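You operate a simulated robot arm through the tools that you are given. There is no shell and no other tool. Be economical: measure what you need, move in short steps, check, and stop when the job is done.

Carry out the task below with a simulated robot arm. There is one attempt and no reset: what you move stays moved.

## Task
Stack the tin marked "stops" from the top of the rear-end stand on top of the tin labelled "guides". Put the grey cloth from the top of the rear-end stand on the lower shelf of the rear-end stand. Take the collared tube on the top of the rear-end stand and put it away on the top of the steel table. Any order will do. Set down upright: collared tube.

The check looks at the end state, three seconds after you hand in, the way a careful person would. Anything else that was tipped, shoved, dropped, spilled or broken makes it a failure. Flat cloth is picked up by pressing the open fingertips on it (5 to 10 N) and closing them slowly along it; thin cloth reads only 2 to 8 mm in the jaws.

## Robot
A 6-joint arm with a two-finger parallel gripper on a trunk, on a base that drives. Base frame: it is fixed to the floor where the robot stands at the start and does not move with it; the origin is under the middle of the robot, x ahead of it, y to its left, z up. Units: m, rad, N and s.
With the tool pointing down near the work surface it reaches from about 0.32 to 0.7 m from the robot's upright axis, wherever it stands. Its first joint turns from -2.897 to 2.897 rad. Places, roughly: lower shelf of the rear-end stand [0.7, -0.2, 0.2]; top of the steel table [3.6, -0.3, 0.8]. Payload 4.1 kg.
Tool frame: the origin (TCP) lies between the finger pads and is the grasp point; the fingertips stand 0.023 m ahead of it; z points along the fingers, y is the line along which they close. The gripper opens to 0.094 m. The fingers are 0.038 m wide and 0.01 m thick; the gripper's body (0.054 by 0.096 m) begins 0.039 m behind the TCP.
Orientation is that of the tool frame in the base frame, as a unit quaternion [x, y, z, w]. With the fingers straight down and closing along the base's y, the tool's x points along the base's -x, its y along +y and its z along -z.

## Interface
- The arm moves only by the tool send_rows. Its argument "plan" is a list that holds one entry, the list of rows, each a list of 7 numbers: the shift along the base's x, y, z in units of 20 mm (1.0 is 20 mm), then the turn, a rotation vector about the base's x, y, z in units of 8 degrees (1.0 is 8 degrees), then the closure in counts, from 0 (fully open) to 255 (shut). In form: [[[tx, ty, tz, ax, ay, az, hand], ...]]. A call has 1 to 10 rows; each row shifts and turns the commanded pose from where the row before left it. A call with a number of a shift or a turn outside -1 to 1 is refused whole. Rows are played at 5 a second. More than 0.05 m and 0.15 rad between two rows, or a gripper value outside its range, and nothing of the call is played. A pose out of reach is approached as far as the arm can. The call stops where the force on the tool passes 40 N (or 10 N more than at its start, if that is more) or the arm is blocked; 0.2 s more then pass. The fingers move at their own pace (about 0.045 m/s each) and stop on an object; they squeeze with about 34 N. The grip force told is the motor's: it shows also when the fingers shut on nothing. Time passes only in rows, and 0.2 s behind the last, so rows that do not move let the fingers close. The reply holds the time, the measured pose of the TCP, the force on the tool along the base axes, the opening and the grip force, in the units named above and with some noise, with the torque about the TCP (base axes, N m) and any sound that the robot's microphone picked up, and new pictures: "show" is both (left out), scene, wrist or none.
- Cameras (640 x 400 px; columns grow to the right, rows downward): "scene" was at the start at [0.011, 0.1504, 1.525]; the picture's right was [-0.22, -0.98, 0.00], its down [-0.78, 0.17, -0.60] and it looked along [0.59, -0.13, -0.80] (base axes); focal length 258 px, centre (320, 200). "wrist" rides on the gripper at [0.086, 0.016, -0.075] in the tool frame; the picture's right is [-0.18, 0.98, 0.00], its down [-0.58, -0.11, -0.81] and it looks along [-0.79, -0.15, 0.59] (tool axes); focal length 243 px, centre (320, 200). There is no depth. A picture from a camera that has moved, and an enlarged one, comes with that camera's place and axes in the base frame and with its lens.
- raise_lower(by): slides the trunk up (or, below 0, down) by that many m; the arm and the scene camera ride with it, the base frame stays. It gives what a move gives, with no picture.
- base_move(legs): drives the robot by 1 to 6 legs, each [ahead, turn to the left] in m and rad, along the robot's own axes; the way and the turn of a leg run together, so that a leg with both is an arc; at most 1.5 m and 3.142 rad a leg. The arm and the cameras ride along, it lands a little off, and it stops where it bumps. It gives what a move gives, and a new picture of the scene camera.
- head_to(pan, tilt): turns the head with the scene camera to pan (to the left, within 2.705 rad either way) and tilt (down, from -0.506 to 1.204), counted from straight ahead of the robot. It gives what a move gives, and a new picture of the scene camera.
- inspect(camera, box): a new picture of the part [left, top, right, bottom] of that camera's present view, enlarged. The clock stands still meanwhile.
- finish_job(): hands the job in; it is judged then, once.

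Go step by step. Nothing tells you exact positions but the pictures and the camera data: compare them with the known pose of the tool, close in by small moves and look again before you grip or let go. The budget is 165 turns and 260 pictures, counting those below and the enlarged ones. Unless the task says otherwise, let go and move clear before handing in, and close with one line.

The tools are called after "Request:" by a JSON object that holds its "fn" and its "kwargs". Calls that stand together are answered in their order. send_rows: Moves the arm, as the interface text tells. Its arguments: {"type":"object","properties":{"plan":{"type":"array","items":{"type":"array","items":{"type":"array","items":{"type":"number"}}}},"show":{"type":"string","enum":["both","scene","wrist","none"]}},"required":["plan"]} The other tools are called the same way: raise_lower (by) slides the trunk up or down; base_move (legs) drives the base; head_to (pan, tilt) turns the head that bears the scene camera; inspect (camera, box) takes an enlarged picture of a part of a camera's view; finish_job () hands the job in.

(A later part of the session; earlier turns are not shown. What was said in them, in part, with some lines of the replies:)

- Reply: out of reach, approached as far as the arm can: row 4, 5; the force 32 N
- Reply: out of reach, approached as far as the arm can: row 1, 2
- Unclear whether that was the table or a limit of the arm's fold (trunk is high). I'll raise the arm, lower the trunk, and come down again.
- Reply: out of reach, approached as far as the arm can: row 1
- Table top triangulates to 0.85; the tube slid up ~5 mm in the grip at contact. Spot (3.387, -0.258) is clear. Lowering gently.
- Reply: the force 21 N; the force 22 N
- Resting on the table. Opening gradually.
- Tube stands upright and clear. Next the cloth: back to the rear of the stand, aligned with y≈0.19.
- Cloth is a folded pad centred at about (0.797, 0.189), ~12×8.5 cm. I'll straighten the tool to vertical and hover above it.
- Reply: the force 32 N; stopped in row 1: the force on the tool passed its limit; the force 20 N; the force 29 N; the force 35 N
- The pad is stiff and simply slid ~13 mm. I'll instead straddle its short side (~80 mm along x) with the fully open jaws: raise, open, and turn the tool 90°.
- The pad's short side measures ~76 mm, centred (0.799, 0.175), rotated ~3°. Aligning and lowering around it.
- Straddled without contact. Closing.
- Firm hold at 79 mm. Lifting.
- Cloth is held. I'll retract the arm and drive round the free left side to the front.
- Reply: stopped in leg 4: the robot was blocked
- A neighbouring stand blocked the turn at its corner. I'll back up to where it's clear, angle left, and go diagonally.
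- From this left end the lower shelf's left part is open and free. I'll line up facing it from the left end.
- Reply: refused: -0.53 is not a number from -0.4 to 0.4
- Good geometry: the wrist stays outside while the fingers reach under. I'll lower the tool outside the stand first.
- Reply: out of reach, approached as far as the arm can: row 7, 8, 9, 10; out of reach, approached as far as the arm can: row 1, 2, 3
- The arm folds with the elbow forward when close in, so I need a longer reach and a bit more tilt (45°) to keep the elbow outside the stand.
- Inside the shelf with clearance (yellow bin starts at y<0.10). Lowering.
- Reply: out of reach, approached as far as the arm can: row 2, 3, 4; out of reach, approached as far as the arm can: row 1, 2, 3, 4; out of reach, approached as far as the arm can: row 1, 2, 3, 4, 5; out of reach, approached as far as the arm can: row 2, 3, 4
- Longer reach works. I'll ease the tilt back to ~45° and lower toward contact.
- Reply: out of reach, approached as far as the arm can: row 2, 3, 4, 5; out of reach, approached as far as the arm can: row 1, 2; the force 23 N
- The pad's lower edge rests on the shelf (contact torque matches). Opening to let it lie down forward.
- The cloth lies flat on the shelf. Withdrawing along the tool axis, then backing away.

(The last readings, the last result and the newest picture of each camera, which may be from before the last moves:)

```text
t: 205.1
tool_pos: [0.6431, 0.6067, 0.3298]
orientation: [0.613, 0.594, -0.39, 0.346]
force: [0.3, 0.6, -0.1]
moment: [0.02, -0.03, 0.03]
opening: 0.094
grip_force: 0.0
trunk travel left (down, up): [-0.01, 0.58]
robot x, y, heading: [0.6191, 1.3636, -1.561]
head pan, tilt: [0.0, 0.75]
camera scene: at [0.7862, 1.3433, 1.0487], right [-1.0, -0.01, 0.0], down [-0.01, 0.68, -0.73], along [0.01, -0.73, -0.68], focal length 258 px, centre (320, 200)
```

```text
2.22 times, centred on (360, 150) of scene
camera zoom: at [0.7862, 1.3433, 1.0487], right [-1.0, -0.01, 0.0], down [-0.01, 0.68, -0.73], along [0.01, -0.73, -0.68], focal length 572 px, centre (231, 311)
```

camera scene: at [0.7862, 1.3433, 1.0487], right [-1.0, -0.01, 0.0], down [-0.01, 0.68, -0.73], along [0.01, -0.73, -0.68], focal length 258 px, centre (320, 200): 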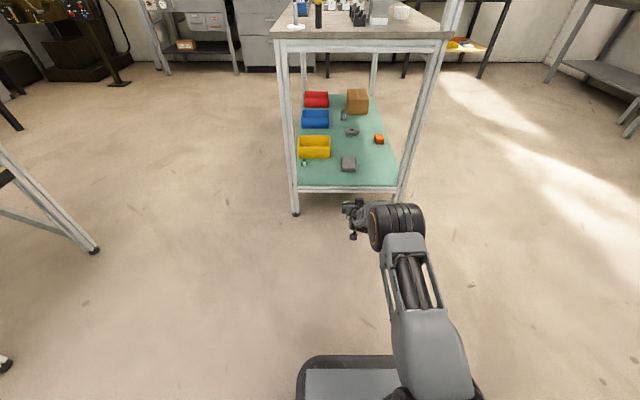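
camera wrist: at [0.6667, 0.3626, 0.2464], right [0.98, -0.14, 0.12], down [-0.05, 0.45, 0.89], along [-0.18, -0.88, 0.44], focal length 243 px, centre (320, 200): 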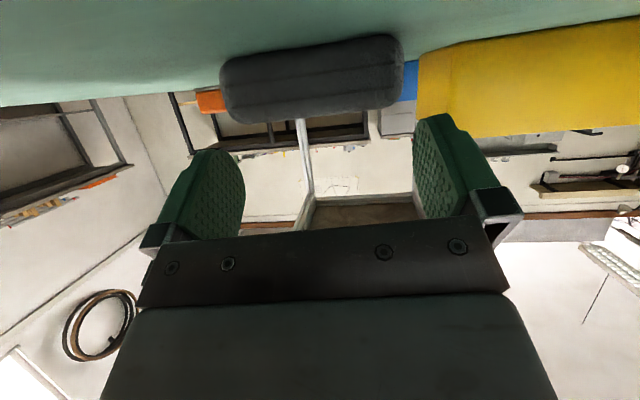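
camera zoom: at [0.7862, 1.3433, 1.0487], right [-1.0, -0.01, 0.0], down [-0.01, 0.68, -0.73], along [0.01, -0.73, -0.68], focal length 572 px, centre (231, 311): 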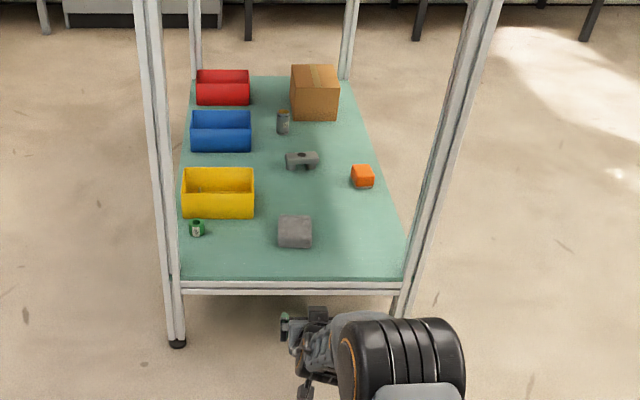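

Cloth is flat on the lower shelf, clear of everything. Now raising the trunk and driving to the front for the "stops" tin.

Request:
{"fn": "raise_lower", "kwargs": {"by": 0.4}}

Request:
{"fn": "raise_lower", "kwargs": {"by": 0.1}}

Request:
{"fn": "base_move", "kwargs": {"legs": [[0, -0.96], [1.13, 0], [0, 0.95], [0.6, 0], [0, 1.57]]}}

Request:
{"fn": "head_to", "kwargs": {"pan": 0.0, "tilt": 0.45}}

```text
t: 208.9
tool_pos: [0.6436, 0.6069, 0.7307]
orientation: [0.613, 0.595, -0.389, 0.345]
force: [0.7, 1.1, -0.3]
moment: [0.0, 0.02, 0.01]
opening: 0.0943
grip_force: 0.0
trunk travel left (down, up): [-0.41, 0.18]
robot x, y, heading: [0.6188, 1.3668, -1.562]
head pan, tilt: [0.0, 0.75]
```

```text
t: 210.2
tool_pos: [0.6424, 0.6073, 0.8295]
orientation: [0.612, 0.595, -0.39, 0.345]
force: [0.6, 0.8, 0.3]
moment: [-0.01, 0.0, 0.01]
opening: 0.0941
grip_force: 0.0
trunk travel left (down, up): [-0.51, 0.08]
robot x, y, heading: [0.6195, 1.3641, -1.566]
head pan, tilt: [0.0, 0.75]
```

```text
t: 226.3
tool_pos: [0.3126, -0.3374, 0.8303]
orientation: [0.289, 0.804, -0.192, 0.483]
force: [-21.4, -4.6, 5.8]
moment: [0.14, -0.4, 0.18]
opening: 0.0862
grip_force: 0.1
trunk travel left (down, up): [-0.51, 0.08]
robot x, y, heading: [-0.3077, 0.0947, -0.625]
head pan, tilt: [0.0, 0.75]
stopped in leg 5: the force on the tool passed its limit (the readings are from after the stop); the commanded pose is now the measured one
camera scene: at [-0.1913, 0.2188, 1.549], right [-0.59, -0.81, 0.0], down [-0.55, 0.4, -0.73], along [0.59, -0.43, -0.68], focal length 258 px, centre (320, 200)
```

scene: 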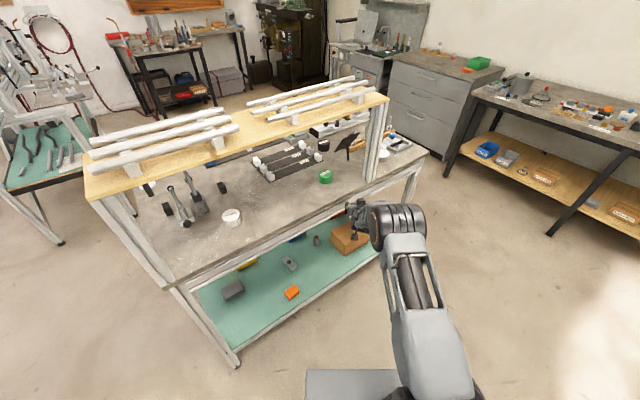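

```text
t: 227.1
tool_pos: [0.3151, -0.3374, 0.8298]
orientation: [0.288, 0.805, -0.192, 0.483]
force: [-27.2, -8.1, 5.7]
moment: [0.12, -0.4, 0.04]
opening: 0.0836
grip_force: 0.1
trunk travel left (down, up): [-0.51, 0.08]
robot x, y, heading: [-0.3025, 0.0953, -0.619]
head pan, tilt: [0.0, 0.45]
camera scene: at [-0.1849, 0.2126, 1.5755], right [-0.58, -0.81, 0.0], down [-0.35, 0.26, -0.9], along [0.73, -0.53, -0.43], focal length 258 px, centre (320, 200)
```

scene: 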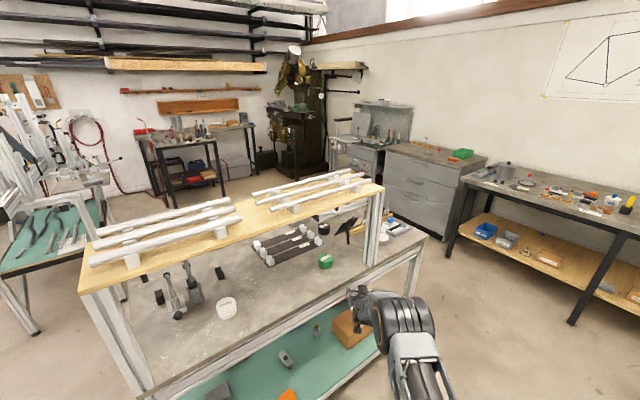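

The extended arm touched the table edge while turning (27 N, no visible shift). Backing off right away.

Request:
{"fn": "base_move", "kwargs": {"legs": [[0, -0.25]]}}

Request:
{"fn": "inspect", "kwargs": {"camera": "scene", "box": [80, 130, 460, 370]}}

```text
t: 228.4
tool_pos: [0.1911, -0.4776, 0.828]
orientation: [0.385, 0.763, -0.251, 0.455]
force: [-0.2, 1.0, 1.2]
moment: [-0.03, 0.01, 0.04]
opening: 0.094
grip_force: 0.1
trunk travel left (down, up): [-0.51, 0.08]
robot x, y, heading: [-0.3046, 0.0961, -0.871]
head pan, tilt: [0.0, 0.45]
camera scene: at [-0.1566, 0.1794, 1.5752], right [-0.77, -0.64, 0.0], down [-0.28, 0.33, -0.9], along [0.58, -0.69, -0.44], focal length 258 px, centre (320, 200)
```

scene: 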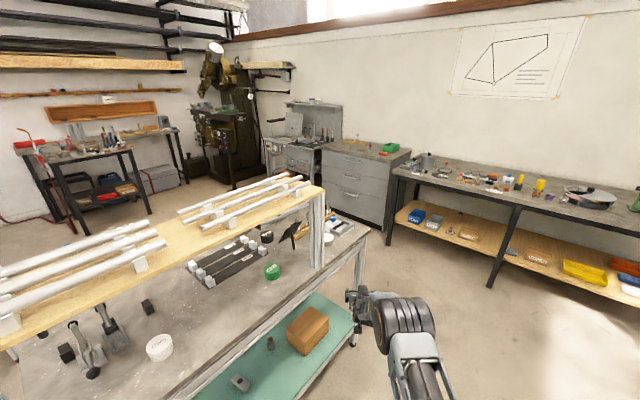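

```text
1.67 times, centred on (270, 250) of scene
camera zoom: at [-0.1566, 0.1794, 1.5752], right [-0.77, -0.64, 0.0], down [-0.28, 0.33, -0.9], along [0.58, -0.69, -0.44], focal length 429 px, centre (403, 117)
```

zoom: 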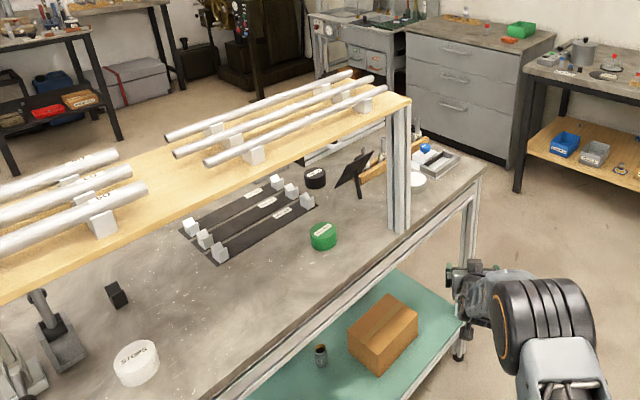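

Request:
{"fn": "send_rows", "kwargs": {"plan": [[[0, 0, 1, 0, 0, 0, 0], [-0.4, 0.5, 1, 0, 0, 0, 0], [-0.8, 0.95, 1, 0, 0, 0, 0], [-0.8, 0.95, 1, 0, 0, 0, 0], [-0.8, 0.95, 1, 0, 0, 0, 0], [-0.8, 0.95, 1, 0, 0, 0, 0], [-0.8, 0.95, 1, 0, 0, 0, 0], [-0.8, 0.95, 1, 0, 0, 0, 0], [-0.8, 0.95, 1, 0, 0, 0, 0], [-0.8, 0.95, 1, 0, 0, 0, 0]]], "show": "none"}}

Request:
{"fn": "send_rows", "kwargs": {"plan": [[[-0.8, 0.95, 1, 0, 0, 0, 0], [-0.8, 0.95, 1, 0, 0, 0, 0], [-0.8, 0.95, 0.5, 0, 0, 0, 0]]], "show": "none"}}

Request:
{"fn": "base_move", "kwargs": {"legs": [[0, 0.87]]}}

```text
t: 230.6
tool_pos: [0.055, -0.3145, 1.0281]
orientation: [0.385, 0.763, -0.251, 0.455]
force: [-0.8, -0.1, 0.2]
moment: [-0.01, 0.04, -0.03]
opening: 0.094
grip_force: 0.0
trunk travel left (down, up): [-0.51, 0.08]
robot x, y, heading: [-0.3024, 0.0991, -0.866]
head pan, tilt: [0.0, 0.45]
```

```text
t: 231.4
tool_pos: [0.0072, -0.2575, 1.0787]
orientation: [0.384, 0.763, -0.25, 0.455]
force: [0.2, -0.3, 0.0]
moment: [0.01, 0.01, 0.01]
opening: 0.094
grip_force: 0.2
trunk travel left (down, up): [-0.51, 0.08]
robot x, y, heading: [-0.3027, 0.0954, -0.872]
head pan, tilt: [0.0, 0.45]
```

```text
t: 234.0
tool_pos: [0.1673, 0.0993, 1.0762]
orientation: [0.032, 0.854, -0.039, 0.518]
force: [-0.3, -0.9, -0.2]
moment: [0.01, 0.05, -0.01]
opening: 0.094
grip_force: 0.0
trunk travel left (down, up): [-0.51, 0.08]
robot x, y, heading: [-0.3022, 0.098, -0.01]
head pan, tilt: [0.0, 0.45]
camera scene: at [-0.2701, 0.263, 1.5752], right [-0.01, -1.0, 0.0], down [-0.44, 0.01, -0.9], along [0.9, -0.01, -0.44], focal length 258 px, centre (320, 200)
```

scene: 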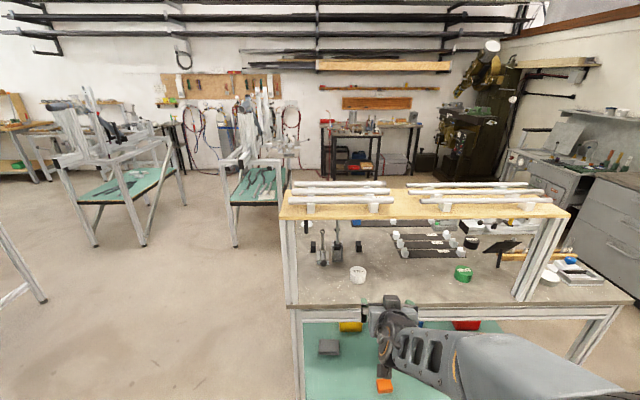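

All clear. I'll square up the tool (35° tilt), lower the trunk a bit and move in toward the tin at about (0.475, 0.108).

Request:
{"fn": "send_rows", "kwargs": {"plan": [[[0, 0, 0, 0.24, 0.4, 0.68, 0], [0, 0, 0, 0, 0.5, 0, 0], [0, 0, 0, 0, 0.5, 0, 0], [0, 0, 0, 0, 0.5, 0, 0], [0, 0, 0, 0, 0.5, 0, 0], [0, 0, 0, 0, 0.5, 0, 0], [0, 0, 0, 0, 0.5, 0, 0]]], "show": "none"}}

Request:
{"fn": "raise_lower", "kwargs": {"by": -0.1}}

Request:
{"fn": "head_to", "kwargs": {"pan": -0.1, "tilt": 0.6}}

Request:
{"fn": "base_move", "kwargs": {"legs": [[0.13, 0]]}}

```text
t: 235.6
tool_pos: [0.167, 0.1113, 1.076]
orientation: [0.008, 0.915, -0.021, 0.403]
force: [-0.3, -0.7, 0.0]
moment: [0.0, 0.0, -0.01]
opening: 0.0941
grip_force: 0.0
out of reach, approached as far as the arm can: row 1, 4, 5, 6, 7
trunk travel left (down, up): [-0.51, 0.08]
robot x, y, heading: [-0.3024, 0.0959, -0.018]
head pan, tilt: [0.0, 0.45]
```

```text
t: 236.9
tool_pos: [0.165, 0.1108, 0.9758]
orientation: [0.008, 0.914, -0.021, 0.404]
force: [-0.4, 0.8, 0.4]
moment: [0.01, -0.01, -0.01]
opening: 0.0941
grip_force: 0.0
trunk travel left (down, up): [-0.41, 0.18]
robot x, y, heading: [-0.3027, 0.0975, -0.014]
head pan, tilt: [0.0, 0.45]
```

```text
t: 237.7
tool_pos: [0.1668, 0.1118, 0.9747]
orientation: [0.007, 0.914, -0.02, 0.404]
force: [-0.1, 0.7, 0.4]
moment: [0.01, 0.0, -0.01]
opening: 0.094
grip_force: 0.1
trunk travel left (down, up): [-0.41, 0.18]
robot x, y, heading: [-0.3033, 0.095, -0.02]
head pan, tilt: [-0.099, 0.6]
camera scene: at [-0.2741, 0.2542, 1.4617], right [-0.11, -0.99, 0.0], down [-0.56, 0.06, -0.83], along [0.82, -0.09, -0.56], focal length 258 px, centre (320, 200)
```

scene: 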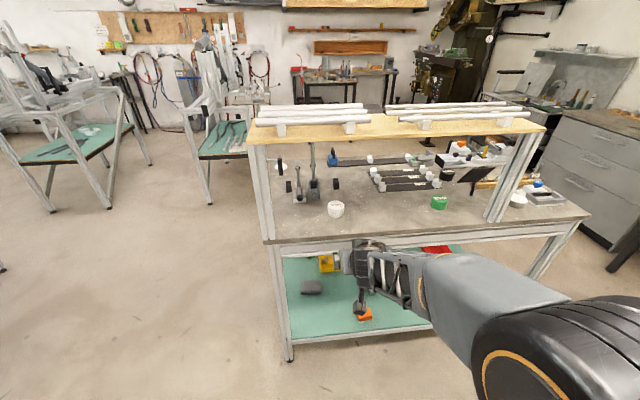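

```text
t: 238.9
tool_pos: [0.2961, 0.1088, 0.975]
orientation: [0.008, 0.915, -0.021, 0.404]
force: [0.3, 0.3, -0.4]
moment: [0.02, 0.01, 0.04]
opening: 0.094
grip_force: 0.1
trunk travel left (down, up): [-0.41, 0.18]
robot x, y, heading: [-0.1709, 0.0963, -0.01]
head pan, tilt: [-0.099, 0.6]
camera scene: at [-0.1441, 0.2523, 1.4616], right [-0.11, -0.99, 0.0], down [-0.56, 0.06, -0.83], along [0.82, -0.09, -0.56], focal length 258 px, centre (320, 200)
```

scene: 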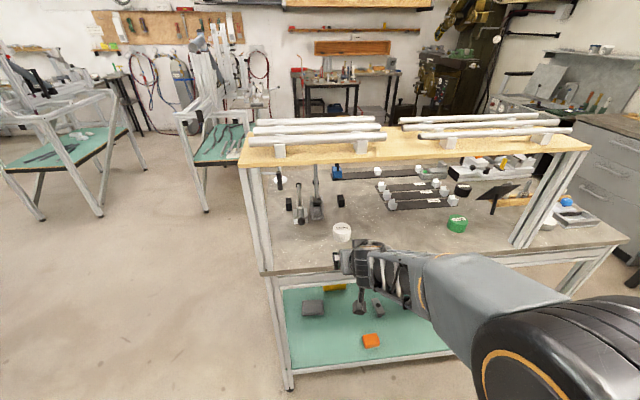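

Request:
{"fn": "send_rows", "kwargs": {"plan": [[[0.8, 0, 0, 0.12, 0, 0.12, 0], [0.8, 0, 0, 0.12, 0, 0.12, 0], [0.4, 0, 0, 0, 0, 0, 0]]], "show": "wrist"}}

Request:
{"fn": "inspect", "kwargs": {"camera": "scene", "box": [240, 130, 440, 280]}}

```text
t: 239.7
tool_pos: [0.3363, 0.1084, 0.9747]
orientation: [-0.001, 0.914, 0.002, 0.405]
force: [-0.3, 0.6, -0.2]
moment: [0.0, -0.03, -0.01]
opening: 0.0941
grip_force: 0.1
trunk travel left (down, up): [-0.41, 0.18]
robot x, y, heading: [-0.1745, 0.0943, -0.013]
head pan, tilt: [-0.099, 0.6]
camera wrist: at [0.2235, 0.1251, 0.9613], right [0.12, 0.98, 0.14], down [-0.2, -0.11, 0.97], along [0.97, -0.15, 0.19], focal length 243 px, centre (320, 200)
```

wrist: 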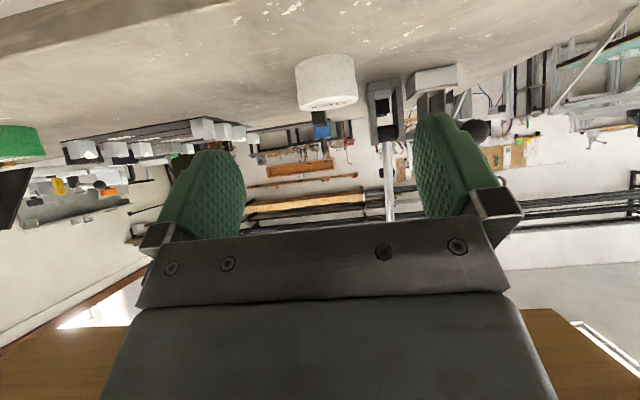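

```text
2.67 times, centred on (340, 205) of scene
camera zoom: at [-0.144, 0.2522, 1.4616], right [-0.11, -0.99, 0.0], down [-0.56, 0.06, -0.83], along [0.82, -0.09, -0.56], focal length 687 px, centre (267, 187)
```

zoom: 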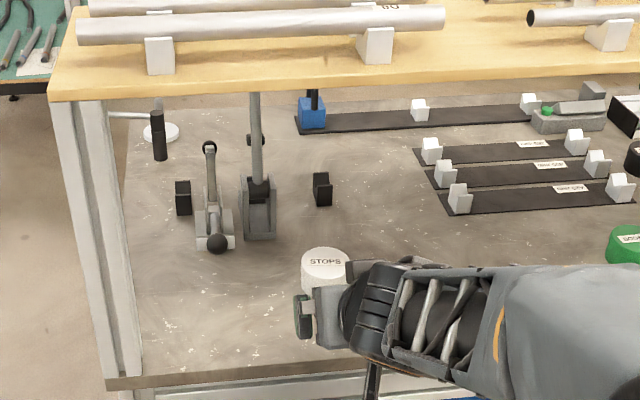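

Tin measures about (0.487, 0.108), top ≈0.915. I'll reduce the tilt to ~36° so the camera clears the table, and creep in above it.

Request:
{"fn": "send_rows", "kwargs": {"plan": [[[0.8, 0, 0, 0, 0.3, 0, 0], [0.8, 0, 0, 0, 0.3, 0, 0], [0.8, 0, 0, 0, 0.3, 0, 0], [0.6, 0, 0, 0, 0.3, 0, 0], [0.6, 0, 0, 0, 0.3, 0, 0]]], "show": "wrist"}}

Request:
{"fn": "inspect", "kwargs": {"camera": "scene", "box": [240, 130, 440, 280]}}

```text
t: 240.9
tool_pos: [0.4024, 0.1082, 0.9749]
orientation: [-0.002, 0.952, 0.003, 0.306]
force: [0.3, -0.8, 0.2]
moment: [0.02, 0.0, 0.0]
opening: 0.094
grip_force: 0.1
out of reach, approached as far as the arm can: row 1
trunk travel left (down, up): [-0.41, 0.18]
robot x, y, heading: [-0.17, 0.0961, -0.017]
head pan, tilt: [-0.099, 0.6]
camera wrist: at [0.2885, 0.1239, 0.9854], right [0.15, 0.98, 0.11], down [0.0, -0.11, 0.99], along [0.99, -0.15, -0.02], focal length 243 px, centre (320, 200)
```

wrist: 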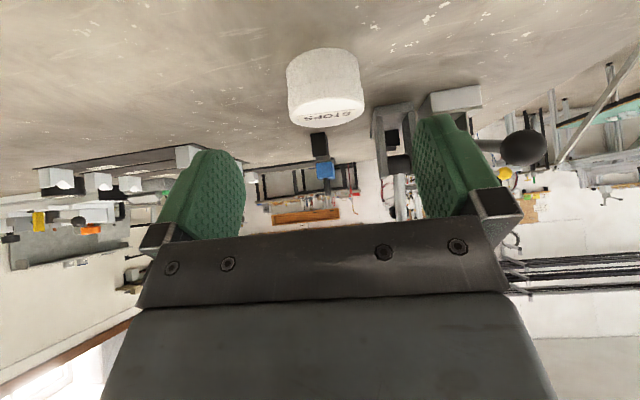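

```text
2.67 times, centred on (340, 205) of scene
camera zoom: at [-0.1441, 0.2523, 1.4616], right [-0.11, -0.99, 0.0], down [-0.56, 0.06, -0.83], along [0.82, -0.09, -0.56], focal length 687 px, centre (267, 187)
```

zoom: 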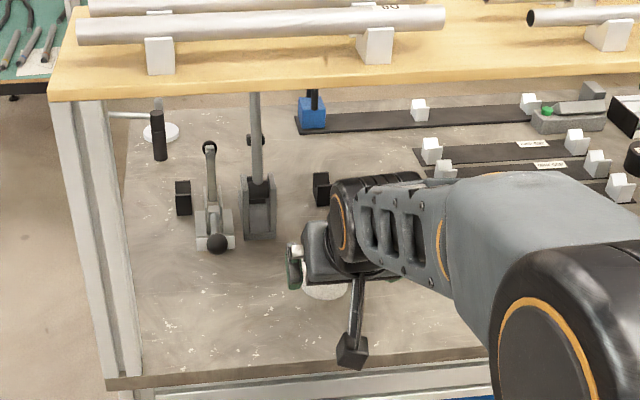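

Request:
{"fn": "send_rows", "kwargs": {"plan": [[[0, 0, -1, 0, 0, 0, 0], [0, 0, -1, 0, 0, 0, 0], [0, 0, -0.9, 0, 0, 0, 0], [0.5, 0, 0, 0, 0, 0, 0]]], "show": "wrist"}}

Request:
{"fn": "inspect", "kwargs": {"camera": "scene", "box": [240, 130, 440, 280]}}

```text
t: 241.9
tool_pos: [0.4117, 0.1068, 0.9173]
orientation: [0.0, 0.952, 0.0, 0.306]
force: [0.3, -0.1, 0.6]
moment: [0.03, 0.01, -0.05]
opening: 0.0941
grip_force: 0.0
trunk travel left (down, up): [-0.41, 0.18]
robot x, y, heading: [-0.1711, 0.0938, -0.014]
head pan, tilt: [-0.099, 0.6]
camera wrist: at [0.2989, 0.1231, 0.9274], right [0.15, 0.98, 0.11], down [0.0, -0.11, 0.99], along [0.99, -0.15, -0.02], focal length 243 px, centre (320, 200)
```

wrist: 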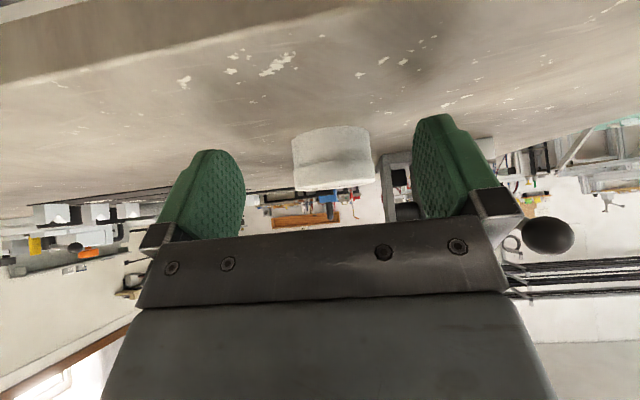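

```text
2.67 times, centred on (340, 205) of scene
camera zoom: at [-0.1441, 0.2523, 1.4616], right [-0.11, -0.99, 0.0], down [-0.56, 0.06, -0.83], along [0.82, -0.09, -0.56], focal length 687 px, centre (267, 187)
```

zoom: 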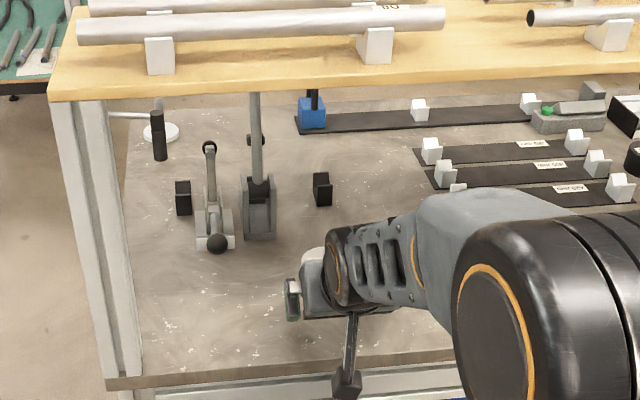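

Request:
{"fn": "send_rows", "kwargs": {"plan": [[[0.8, 0.03, -0.03, 0, 0, 0, 0], [0.8, 0.03, -0.03, 0, 0, 0, 0], [0.8, 0, -0.03, 0, 0, 0, 0], [0.8, 0, 0, 0, 0, 0, 0], [0.4, 0, 0, 0, 0, 0, 0]]], "show": "wrist"}}

Request:
{"fn": "inspect", "kwargs": {"camera": "scene", "box": [240, 130, 440, 280]}}

```text
t: 243.1
tool_pos: [0.4846, 0.1092, 0.9166]
orientation: [0.0, 0.952, 0.002, 0.306]
force: [0.0, -0.5, 0.4]
moment: [0.01, -0.04, 0.01]
opening: 0.0942
grip_force: 0.0
trunk travel left (down, up): [-0.41, 0.18]
robot x, y, heading: [-0.1727, 0.0926, -0.013]
head pan, tilt: [-0.099, 0.6]
camera wrist: at [0.3713, 0.1251, 0.9259], right [0.15, 0.98, 0.11], down [0.0, -0.11, 0.99], along [0.99, -0.15, -0.02], focal length 243 px, centre (320, 200)
```

wrist: 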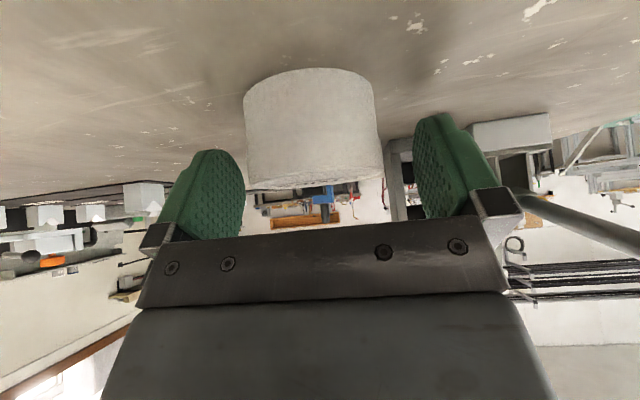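

```text
2.67 times, centred on (340, 205) of scene
camera zoom: at [-0.144, 0.2523, 1.4616], right [-0.11, -0.99, 0.0], down [-0.56, 0.06, -0.83], along [0.82, -0.09, -0.56], focal length 687 px, centre (267, 187)
```

zoom: 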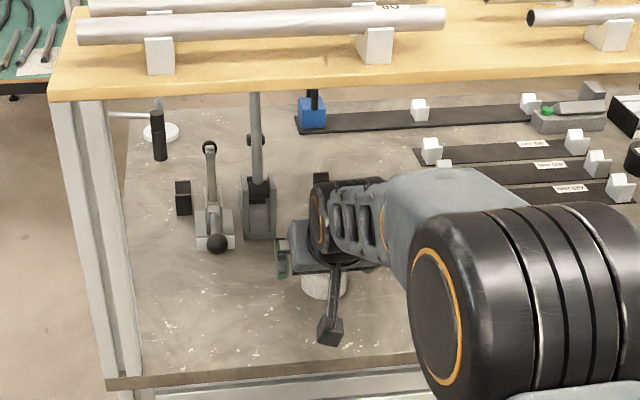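

Tin centred between the fingers. Closing.

Request:
{"fn": "send_rows", "kwargs": {"plan": [[[0, 0, 0, 0, 0, 0, 40], [0, 0, 0, 0, 0, 0, 70], [0, 0, 0, 0, 0, 0, 100], [0, 0, 0, 0, 0, 0, 160], [0, 0, 0, 0, 0, 0, 255], [0, 0, 0, 0, 0, 0, 255]]], "show": "wrist"}}

```text
t: 244.5
tool_pos: [0.4843, 0.1098, 0.9168]
orientation: [0.0, 0.952, 0.002, 0.306]
force: [0.3, -0.8, 0.6]
moment: [0.01, -0.03, 0.04]
opening: 0.0584
grip_force: 33.9
trunk travel left (down, up): [-0.41, 0.18]
robot x, y, heading: [-0.1691, 0.0941, -0.016]
head pan, tilt: [-0.099, 0.6]
camera wrist: at [0.3711, 0.1251, 0.9261], right [0.15, 0.98, 0.11], down [0.0, -0.11, 0.99], along [0.99, -0.15, -0.02], focal length 243 px, centre (320, 200)
```

wrist: 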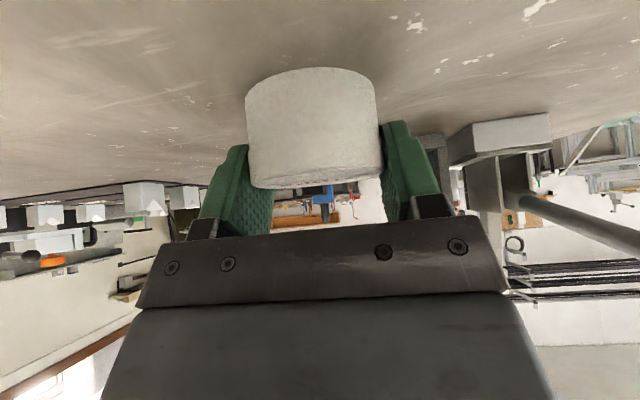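

Request:
{"fn": "send_rows", "kwargs": {"plan": [[[0, 0, 0.5, 0, 0, 0, 255], [0, 0, 0.5, 0, 0, 0, 255], [-0.5, 0, 0.3, 0, 0, 0, 255], [-1, 0, 0, 0, 0, 0, 255], [-1, 0, 0, 0, 0, 0, 255], [-1, 0, 0, 0, 0, 0, 255], [-1, 0, 0, 0, 0, 0, 255]]], "show": "wrist"}}

Request:
{"fn": "base_move", "kwargs": {"legs": [[-0.45, 0]]}}

```text
t: 246.1
tool_pos: [0.3936, 0.1099, 0.9431]
orientation: [0.0, 0.952, 0.001, 0.307]
force: [-0.9, -0.4, -2.0]
moment: [0.0, -0.01, 0.03]
opening: 0.0586
grip_force: 33.7
trunk travel left (down, up): [-0.41, 0.18]
robot x, y, heading: [-0.1745, 0.0937, -0.019]
head pan, tilt: [-0.099, 0.6]
camera wrist: at [0.2805, 0.1248, 0.9515], right [0.15, 0.98, 0.11], down [0.0, -0.11, 0.99], along [0.99, -0.15, -0.02], focal length 243 px, centre (320, 200)
```

wrist: 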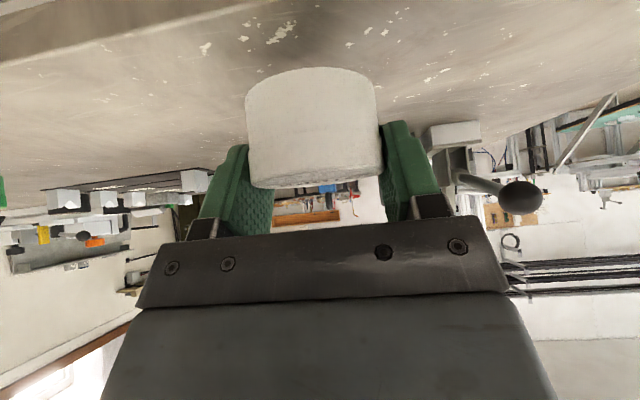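

```text
t: 248.8
tool_pos: [-0.055, 0.1157, 0.9424]
orientation: [-0.001, 0.952, 0.002, 0.305]
force: [-0.2, -0.7, -0.6]
moment: [-0.01, -0.02, -0.03]
opening: 0.0584
grip_force: 34.2
trunk travel left (down, up): [-0.41, 0.18]
robot x, y, heading: [-0.6173, 0.1011, -0.017]
head pan, tilt: [-0.099, 0.6]
camera scene: at [-0.5935, 0.2584, 1.4616], right [-0.11, -0.99, 0.0], down [-0.56, 0.06, -0.83], along [0.82, -0.09, -0.56], focal length 258 px, centre (320, 200)
```

scene: 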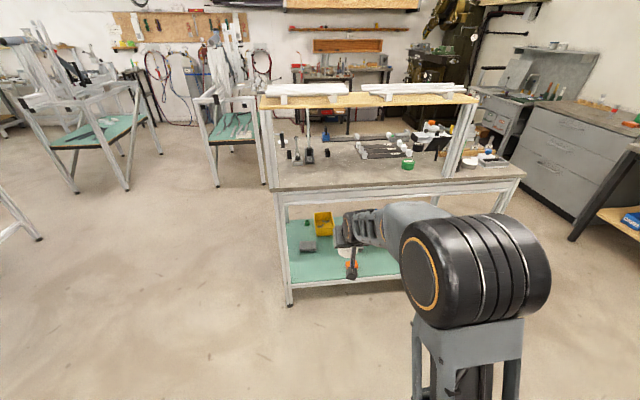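

Request:
{"fn": "raise_lower", "kwargs": {"by": 0.16}}

Request:
{"fn": "base_move", "kwargs": {"legs": [[0, -1.555], [1.4, 0], [0, 1.57], [1.5, 0], [0.6, 0]]}}

Request:
{"fn": "base_move", "kwargs": {"legs": [[0, 1.57], [1.1, 0], [0, 1.57]]}}

Request:
{"fn": "head_to", "kwargs": {"pan": 0.0, "tilt": 0.8}}

```text
t: 250.7
tool_pos: [-0.0547, 0.1161, 1.1022]
orientation: [-0.001, 0.952, 0.002, 0.306]
force: [-0.4, -0.3, -1.3]
moment: [0.04, -0.01, -0.05]
opening: 0.0584
grip_force: 33.4
trunk travel left (down, up): [-0.57, 0.02]
robot x, y, heading: [-0.6216, 0.1026, -0.014]
head pan, tilt: [-0.099, 0.6]
```

```text
t: 275.2
tool_pos: [2.0408, -1.3239, 1.1028]
orientation: [0.002, 0.952, 0.0, 0.306]
force: [0.6, 0.5, -1.6]
moment: [0.0, -0.01, -0.03]
opening: 0.0583
grip_force: 34.2
trunk travel left (down, up): [-0.57, 0.02]
robot x, y, heading: [1.4766, -1.3327, -0.02]
head pan, tilt: [-0.099, 0.6]
camera scene: at [1.5038, -1.1782, 1.6216], right [-0.12, -0.99, 0.0], down [-0.56, 0.07, -0.82], along [0.82, -0.1, -0.57], focal length 258 px, centre (320, 200)
```

scene: 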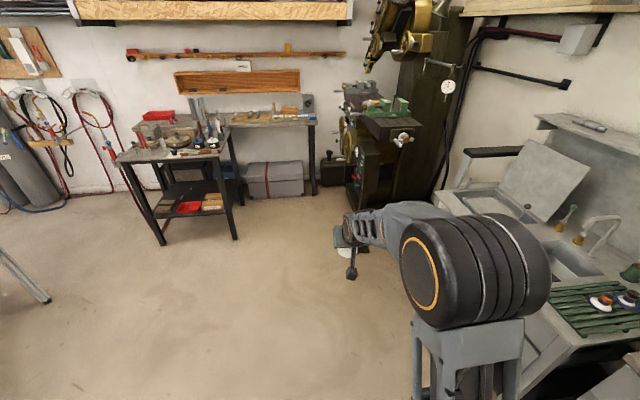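

```text
t: 288.6
tool_pos: [0.927, -0.2508, 1.1018]
orientation: [0.952, 0.002, -0.306, 0.001]
force: [-0.5, 0.1, -1.8]
moment: [-0.01, 0.01, 0.01]
opening: 0.0586
grip_force: 33.4
trunk travel left (down, up): [-0.57, 0.02]
robot x, y, heading: [1.4932, -0.2339, 3.13]
head pan, tilt: [-0.099, 0.6]
camera scene: at [1.4628, -0.3919, 1.6216], right [0.11, 0.99, 0.0], down [0.56, -0.06, -0.83], along [-0.82, 0.09, -0.56], focal length 258 px, centre (320, 200)
```

scene: 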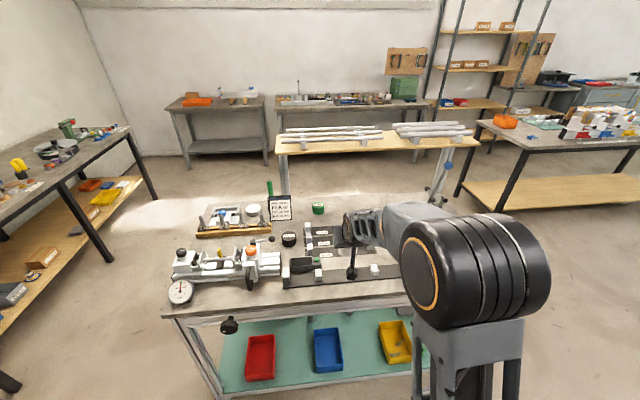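

```text
t: 289.3
tool_pos: [0.927, -0.2512, 1.1014]
orientation: [0.953, 0.002, -0.304, 0.002]
force: [0.5, 1.1, -2.4]
moment: [-0.03, 0.0, -0.02]
opening: 0.0584
grip_force: 34.0
trunk travel left (down, up): [-0.57, 0.02]
robot x, y, heading: [1.4926, -0.2334, 3.129]
head pan, tilt: [0.0, 0.799]
camera scene: at [1.4699, -0.4006, 1.6048], right [0.01, 1.0, 0.0], down [0.72, -0.01, -0.7], along [-0.7, 0.01, -0.72], focal length 258 px, centre (320, 200)
```

scene: 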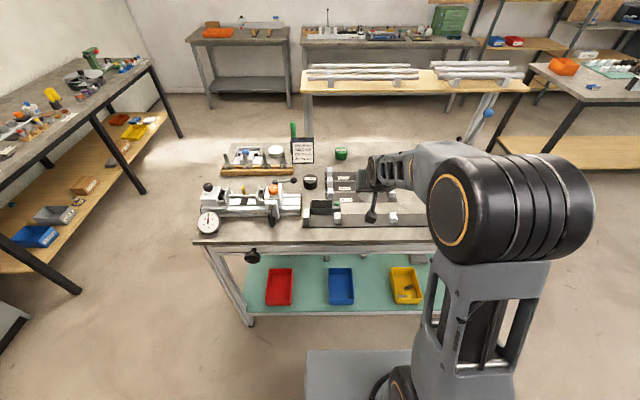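

Request:
{"fn": "base_move", "kwargs": {"legs": [[0.11, 0]]}}

Request:
{"fn": "inspect", "kwargs": {"camera": "scene", "box": [250, 130, 410, 230]}}

```text
t: 290.5
tool_pos: [0.8171, -0.2503, 1.1013]
orientation: [0.952, 0.003, -0.305, 0.003]
force: [0.6, 0.0, -1.8]
moment: [0.02, 0.01, 0.04]
opening: 0.0585
grip_force: 34.2
trunk travel left (down, up): [-0.57, 0.02]
robot x, y, heading: [1.3849, -0.2347, 3.136]
head pan, tilt: [0.0, 0.799]
camera scene: at [1.3587, -0.3994, 1.6047], right [0.01, 1.0, 0.0], down [0.72, -0.01, -0.7], along [-0.7, 0.01, -0.72], focal length 258 px, centre (320, 200)
```

scene: 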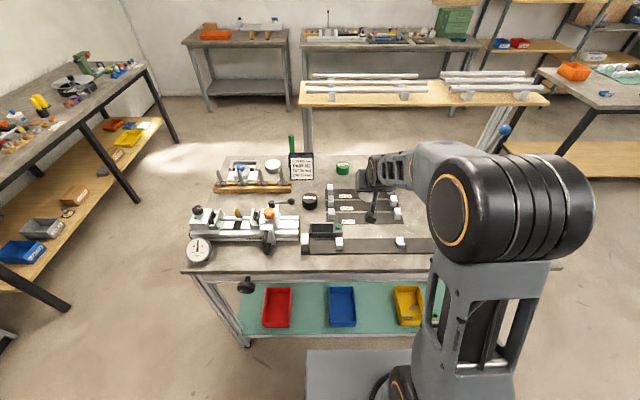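

```text
4.00 times, centred on (330, 180) of scene
camera zoom: at [1.3587, -0.3994, 1.6047], right [0.01, 1.0, 0.0], down [0.72, -0.01, -0.7], along [-0.7, 0.01, -0.72], focal length 1030 px, centre (280, 280)
```

zoom: 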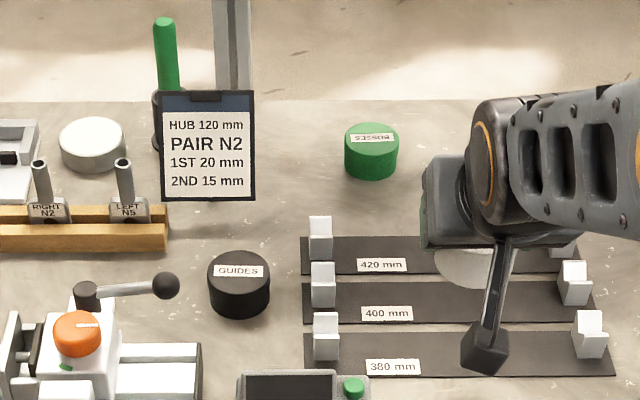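

Guides tin: centre ≈(0.676, -0.429), top ≈0.917; a lever knob sits near (0.727, -0.49), so I'll yaw the hand 28° to come in from the +y side. Moving above it.

Request:
{"fn": "send_rows", "kwargs": {"plan": [[[-0.78, -0.99, 0, 0, 0, 0.39, 255], [-0.78, -0.99, 0, 0, 0, 0.39, 255], [-0.78, -0.99, 0, 0, 0, 0.39, 255], [-0.78, -0.99, 0, 0, 0, 0.39, 255], [-0.78, -0.99, 0, 0, 0, 0.39, 255], [-0.78, -0.99, 0, 0, 0, 0.39, 255], [-0.78, -0.99, 0, 0, 0, 0.39, 255], [-0.78, -0.99, 0, 0, 0, 0.39, 255], [-0.78, -0.99, 0, 0, 0, 0.38, 255]]]}}

Request:
{"fn": "inspect", "kwargs": {"camera": "scene", "box": [250, 130, 410, 230]}}

```text
t: 292.5
tool_pos: [0.6758, -0.4283, 1.1012]
orientation: [0.923, 0.234, -0.296, 0.076]
force: [0.2, -0.5, -0.9]
moment: [0.01, 0.0, 0.0]
opening: 0.0581
grip_force: 34.1
trunk travel left (down, up): [-0.57, 0.02]
robot x, y, heading: [1.3833, -0.2329, 3.135]
head pan, tilt: [0.0, 0.799]
camera scene: at [1.3594, -0.3998, 1.6047], right [0.01, 1.0, 0.0], down [0.72, -0.01, -0.7], along [-0.7, 0.01, -0.72], focal length 258 px, centre (320, 200)
camera wrist: at [0.7846, -0.389, 1.1112], right [0.34, -0.94, 0.11], down [-0.06, 0.1, 0.99], along [-0.94, -0.34, -0.02], focal length 243 px, centre (320, 200)
```

scene: 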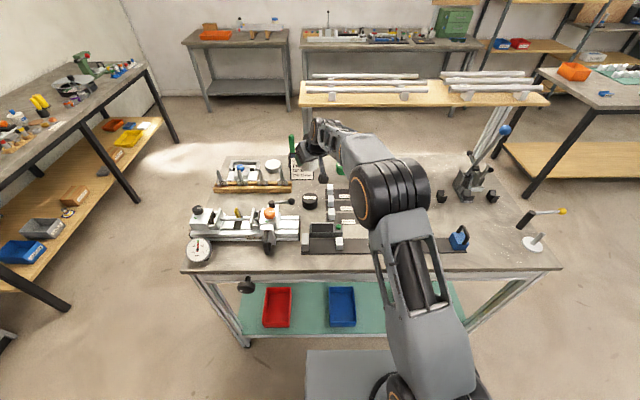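
wrist: 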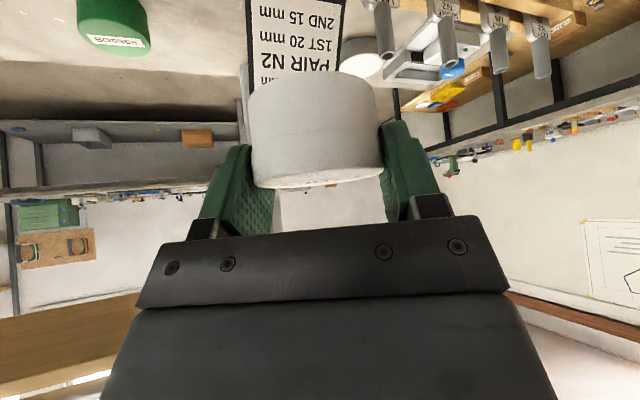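

```text
4.00 times, centred on (330, 180) of scene
camera zoom: at [1.3594, -0.3998, 1.6047], right [0.01, 1.0, 0.0], down [0.72, -0.01, -0.7], along [-0.7, 0.01, -0.72], focal length 1030 px, centre (280, 280)
```

zoom: 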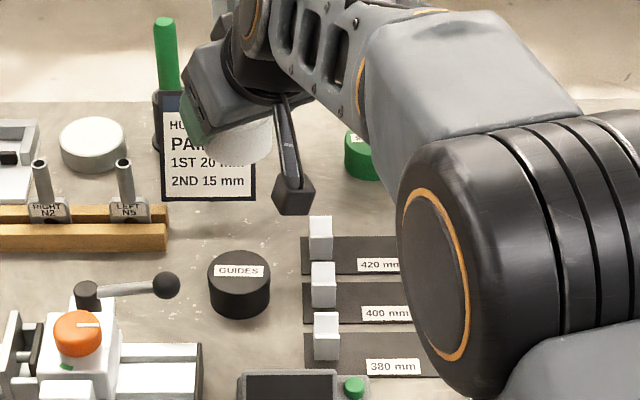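

Request:
{"fn": "send_rows", "kwargs": {"plan": [[[0, 0, -1, 0, 0, 0, 255], [0, 0, -1, 0, 0, 0, 255], [0, 0, -1, 0, 0, 0, 255], [0, 0, -1, 0, 0, 0, 255], [0, 0, -1, 0, 0, 0, 255], [0, 0, -0.8, 0, 0, 0, 255]]], "show": "wrist"}}

Request:
{"fn": "inspect", "kwargs": {"camera": "scene", "box": [270, 150, 370, 225]}}

```text
t: 293.9
tool_pos: [0.6774, -0.4277, 0.9857]
orientation: [0.923, 0.233, -0.296, 0.076]
force: [-0.4, -1.0, -2.0]
moment: [0.0, -0.01, 0.01]
opening: 0.0584
grip_force: 33.9
trunk travel left (down, up): [-0.57, 0.02]
robot x, y, heading: [1.3807, -0.2317, 3.127]
head pan, tilt: [0.0, 0.799]
camera wrist: at [0.7853, -0.3889, 0.9948], right [0.34, -0.94, 0.11], down [-0.06, 0.1, 0.99], along [-0.94, -0.34, -0.02], focal length 243 px, centre (320, 200)
```

wrist: 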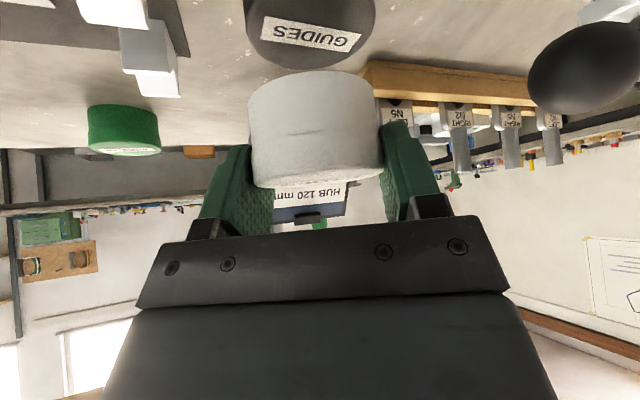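

```text
5.33 times, centred on (320, 188) of scene
camera zoom: at [1.3596, -0.3995, 1.6047], right [0.01, 1.0, 0.0], down [0.72, -0.01, -0.7], along [-0.7, 0.01, -0.72], focal length 1374 px, centre (320, 267)
```

zoom: 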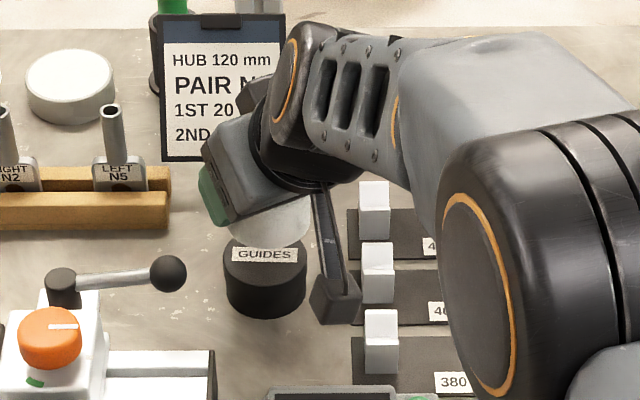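

Alignment is within ~3 mm. Lowering gently onto the guides tin.

Request:
{"fn": "send_rows", "kwargs": {"plan": [[[0.1, -0.03, -0.6, 0, 0, 0, 255], [0, 0, -0.5, 0, 0, 0, 255], [0, 0, -0.2, 0, 0, 0, 255]]], "show": "wrist"}}

Request:
{"fn": "inspect", "kwargs": {"camera": "scene", "box": [270, 150, 370, 225]}}

```text
t: 294.7
tool_pos: [0.6787, -0.4282, 0.9601]
orientation: [0.923, 0.233, -0.295, 0.076]
force: [-0.9, -0.2, -1.3]
moment: [0.03, 0.02, 0.04]
opening: 0.0587
grip_force: 33.9
trunk travel left (down, up): [-0.57, 0.02]
robot x, y, heading: [1.3845, -0.2323, 3.131]
head pan, tilt: [0.0, 0.799]
camera wrist: at [0.7875, -0.3892, 0.9688], right [0.33, -0.94, 0.11], down [-0.06, 0.1, 0.99], along [-0.94, -0.34, -0.02], focal length 243 px, centre (320, 200)
```

wrist: 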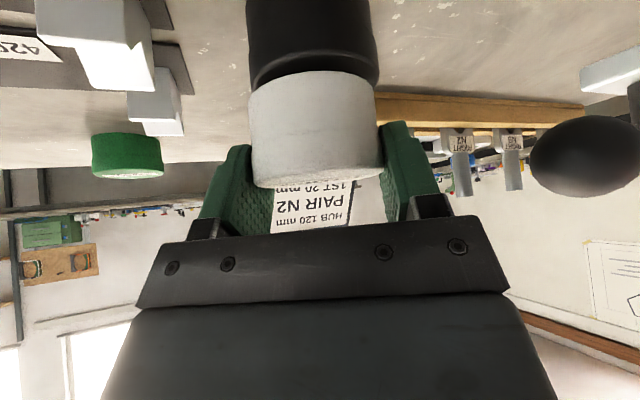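

```text
5.33 times, centred on (320, 188) of scene
camera zoom: at [1.3598, -0.3995, 1.6047], right [0.01, 1.0, 0.0], down [0.72, -0.01, -0.7], along [-0.7, 0.01, -0.72], focal length 1374 px, centre (320, 267)
```

zoom: 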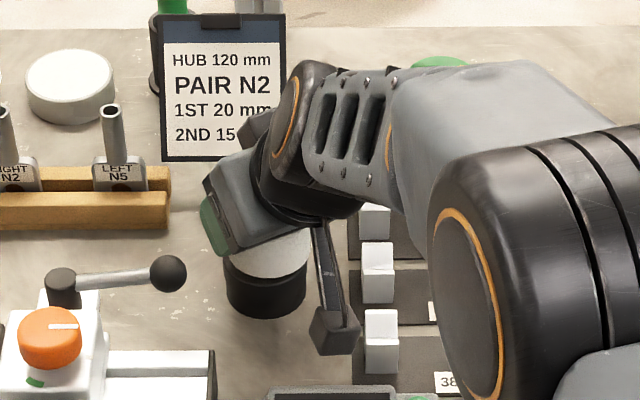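

Request:
{"fn": "send_rows", "kwargs": {"plan": [[[0, -0.05, -0.12, 0, 0, 0, 255], [0, 0, -0.1, 0, 0, 0, 255], [0, 0, -0.08, 0, 0, 0, 255]]], "show": "none"}}

```text
t: 295.5
tool_pos: [0.6776, -0.4302, 0.9528]
orientation: [0.923, 0.232, -0.296, 0.075]
force: [-0.1, 0.1, -1.2]
moment: [0.0, -0.01, 0.0]
opening: 0.0584
grip_force: 34.3
trunk travel left (down, up): [-0.57, 0.02]
robot x, y, heading: [1.386, -0.2318, 3.133]
head pan, tilt: [0.0, 0.799]
```

Request:
{"fn": "send_rows", "kwargs": {"plan": [[[0, 0, -0.06, 0, 0, 0, 255], [0, 0, -0.06, 0, 0, 0, 255]]], "show": "wrist"}}

```text
t: 296.1
tool_pos: [0.6791, -0.4292, 0.9544]
orientation: [0.923, 0.233, -0.297, 0.076]
force: [2.3, 0.8, 5.3]
moment: [0.09, -0.23, 0.08]
opening: 0.0584
grip_force: 33.6
trunk travel left (down, up): [-0.57, 0.02]
robot x, y, heading: [1.3859, -0.2356, 3.127]
head pan, tilt: [0.0, 0.799]
camera wrist: at [0.787, -0.3901, 0.9622], right [0.33, -0.94, 0.11], down [-0.05, 0.1, 0.99], along [-0.94, -0.34, -0.02], focal length 243 px, centre (320, 200)
```

wrist: 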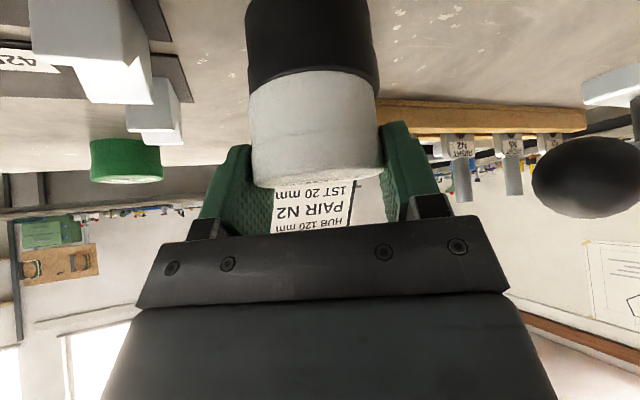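

Contact at ~5 N. Releasing slowly.

Request:
{"fn": "send_rows", "kwargs": {"plan": [[[0, 0, 0, 0, 0, 0, 93], [0, 0, 0, 0, 0, 0, 88], [0, 0, 0, 0, 0, 0, 80], [0, 0, 0, 0, 0, 0, 70], [0, 0, 0, 0, 0, 0, 55], [0, 0, 0, 0, 0, 0, 45]]], "show": "wrist"}}

```text
t: 297.5
tool_pos: [0.6781, -0.4299, 0.9522]
orientation: [0.923, 0.233, -0.296, 0.076]
force: [0.0, 0.6, -0.6]
moment: [0.01, 0.03, 0.02]
opening: 0.0777
grip_force: 0.1
trunk travel left (down, up): [-0.57, 0.02]
robot x, y, heading: [1.3836, -0.2301, 3.129]
head pan, tilt: [0.0, 0.799]
camera wrist: at [0.787, -0.3903, 0.961], right [0.33, -0.94, 0.11], down [-0.06, 0.1, 0.99], along [-0.94, -0.34, -0.02], focal length 243 px, centre (320, 200)
```

wrist: 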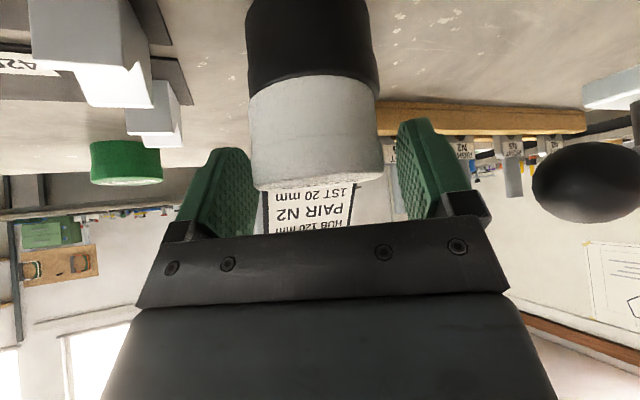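

Stack stands. Withdrawing along the tool axis.

Request:
{"fn": "send_rows", "kwargs": {"plan": [[[0.26, 0.14, 0.41, 0, 0, 0, 45], [0.5, 0.27, 0.81, 0, 0, 0, 45], [0.5, 0.27, 0.81, 0, 0, 0, 45], [0.5, 0.27, 0.81, 0, 0, 0, 45], [0.5, 0.27, 0.81, 0, 0, 0, 45], [0.5, 0.27, 0.81, 0, 0, 0, 45], [0.5, 0.27, 0.81, 0, 0, 0, 45], [1, 0.27, 0.81, 0, 0, 0, 45], [1, 0.27, 0.81, 0, 0, 0, 45]]], "show": "wrist"}}

Request:
{"fn": "inspect", "kwargs": {"camera": "scene", "box": [250, 130, 410, 230]}}

```text
t: 299.5
tool_pos: [0.784, -0.3842, 1.0906]
orientation: [0.923, 0.232, -0.296, 0.076]
force: [-0.1, 0.1, 0.6]
moment: [0.04, -0.01, -0.02]
opening: 0.0774
grip_force: 0.0
trunk travel left (down, up): [-0.57, 0.02]
robot x, y, heading: [1.3817, -0.2343, 3.133]
head pan, tilt: [0.0, 0.799]
camera wrist: at [0.8934, -0.3442, 1.099], right [0.33, -0.94, 0.11], down [-0.05, 0.1, 0.99], along [-0.94, -0.34, -0.02], focal length 243 px, centre (320, 200)
```

wrist: 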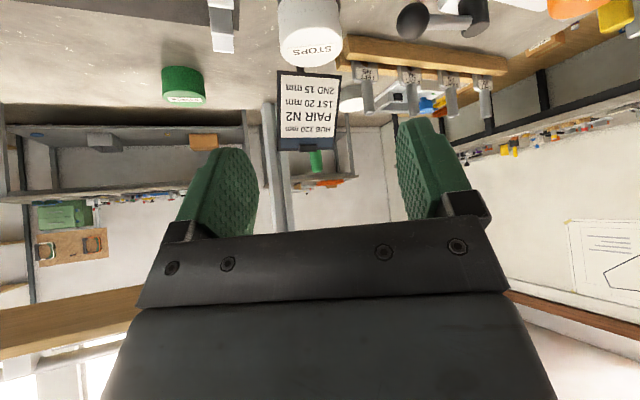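

```text
4.00 times, centred on (330, 180) of scene
camera zoom: at [1.3605, -0.3993, 1.6047], right [0.01, 1.0, 0.0], down [0.72, -0.01, -0.7], along [-0.7, 0.01, -0.72], focal length 1030 px, centre (280, 280)
```

zoom: 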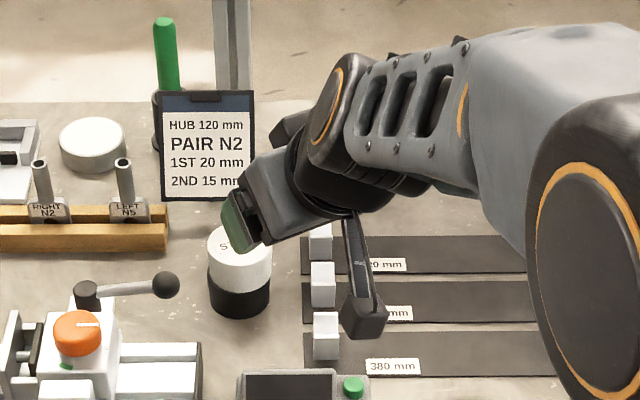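

The stops tin sits squarely on the guides tin. I'll back away and take a final look.

Request:
{"fn": "base_move", "kwargs": {"legs": [[-0.3, 0]]}}

Request:
{"fn": "inspect", "kwargs": {"camera": "scene", "box": [180, 80, 520, 290]}}

```text
t: 301.5
tool_pos: [1.0856, -0.3874, 1.0904]
orientation: [0.923, 0.234, -0.296, 0.076]
force: [0.1, -0.2, 0.0]
moment: [0.0, 0.01, -0.01]
opening: 0.0776
grip_force: 0.0
trunk travel left (down, up): [-0.57, 0.02]
robot x, y, heading: [1.6843, -0.2346, 3.129]
head pan, tilt: [0.0, 0.799]
camera scene: at [1.6608, -0.4023, 1.6048], right [0.01, 1.0, 0.0], down [0.72, -0.01, -0.7], along [-0.7, 0.01, -0.72], focal length 258 px, centre (320, 200)
```

scene: 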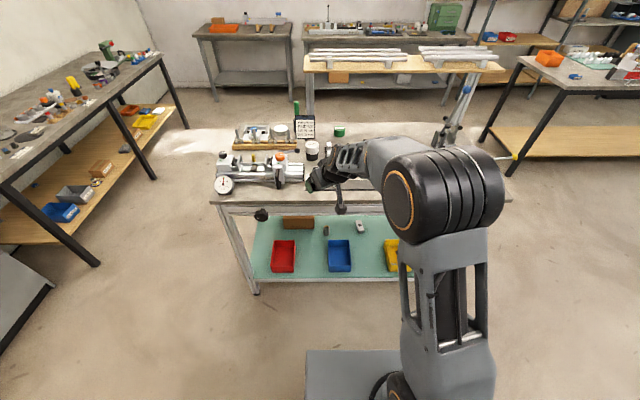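

```text
1.88 times, centred on (350, 185) of scene
camera zoom: at [1.6608, -0.4023, 1.6048], right [0.01, 1.0, 0.0], down [0.72, -0.01, -0.7], along [-0.7, 0.01, -0.72], focal length 485 px, centre (264, 228)
```

zoom: 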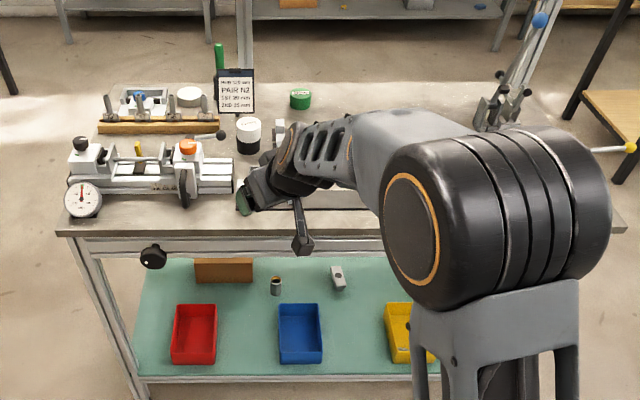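

Everything I can see is in place and the arm is clear of the stand. Handing in.

Request:
{"fn": "finish_job", "kwargs": {}}

```text
The job is handed in.
```

I finished all three tasks and handed the job in: the "stops" tin is stacked on the "guides" tin, the grey cloth lies flat on the lower shelf, and the collared tube stands upright on the steel table. While driving, the open gripper pressed against the edge of the rear-end stand (about 27 N) and the base was once blocked while turning beside a neighbouring stand; I saw nothing shift on the rear-end stand, but I did not check the neighbouring one.
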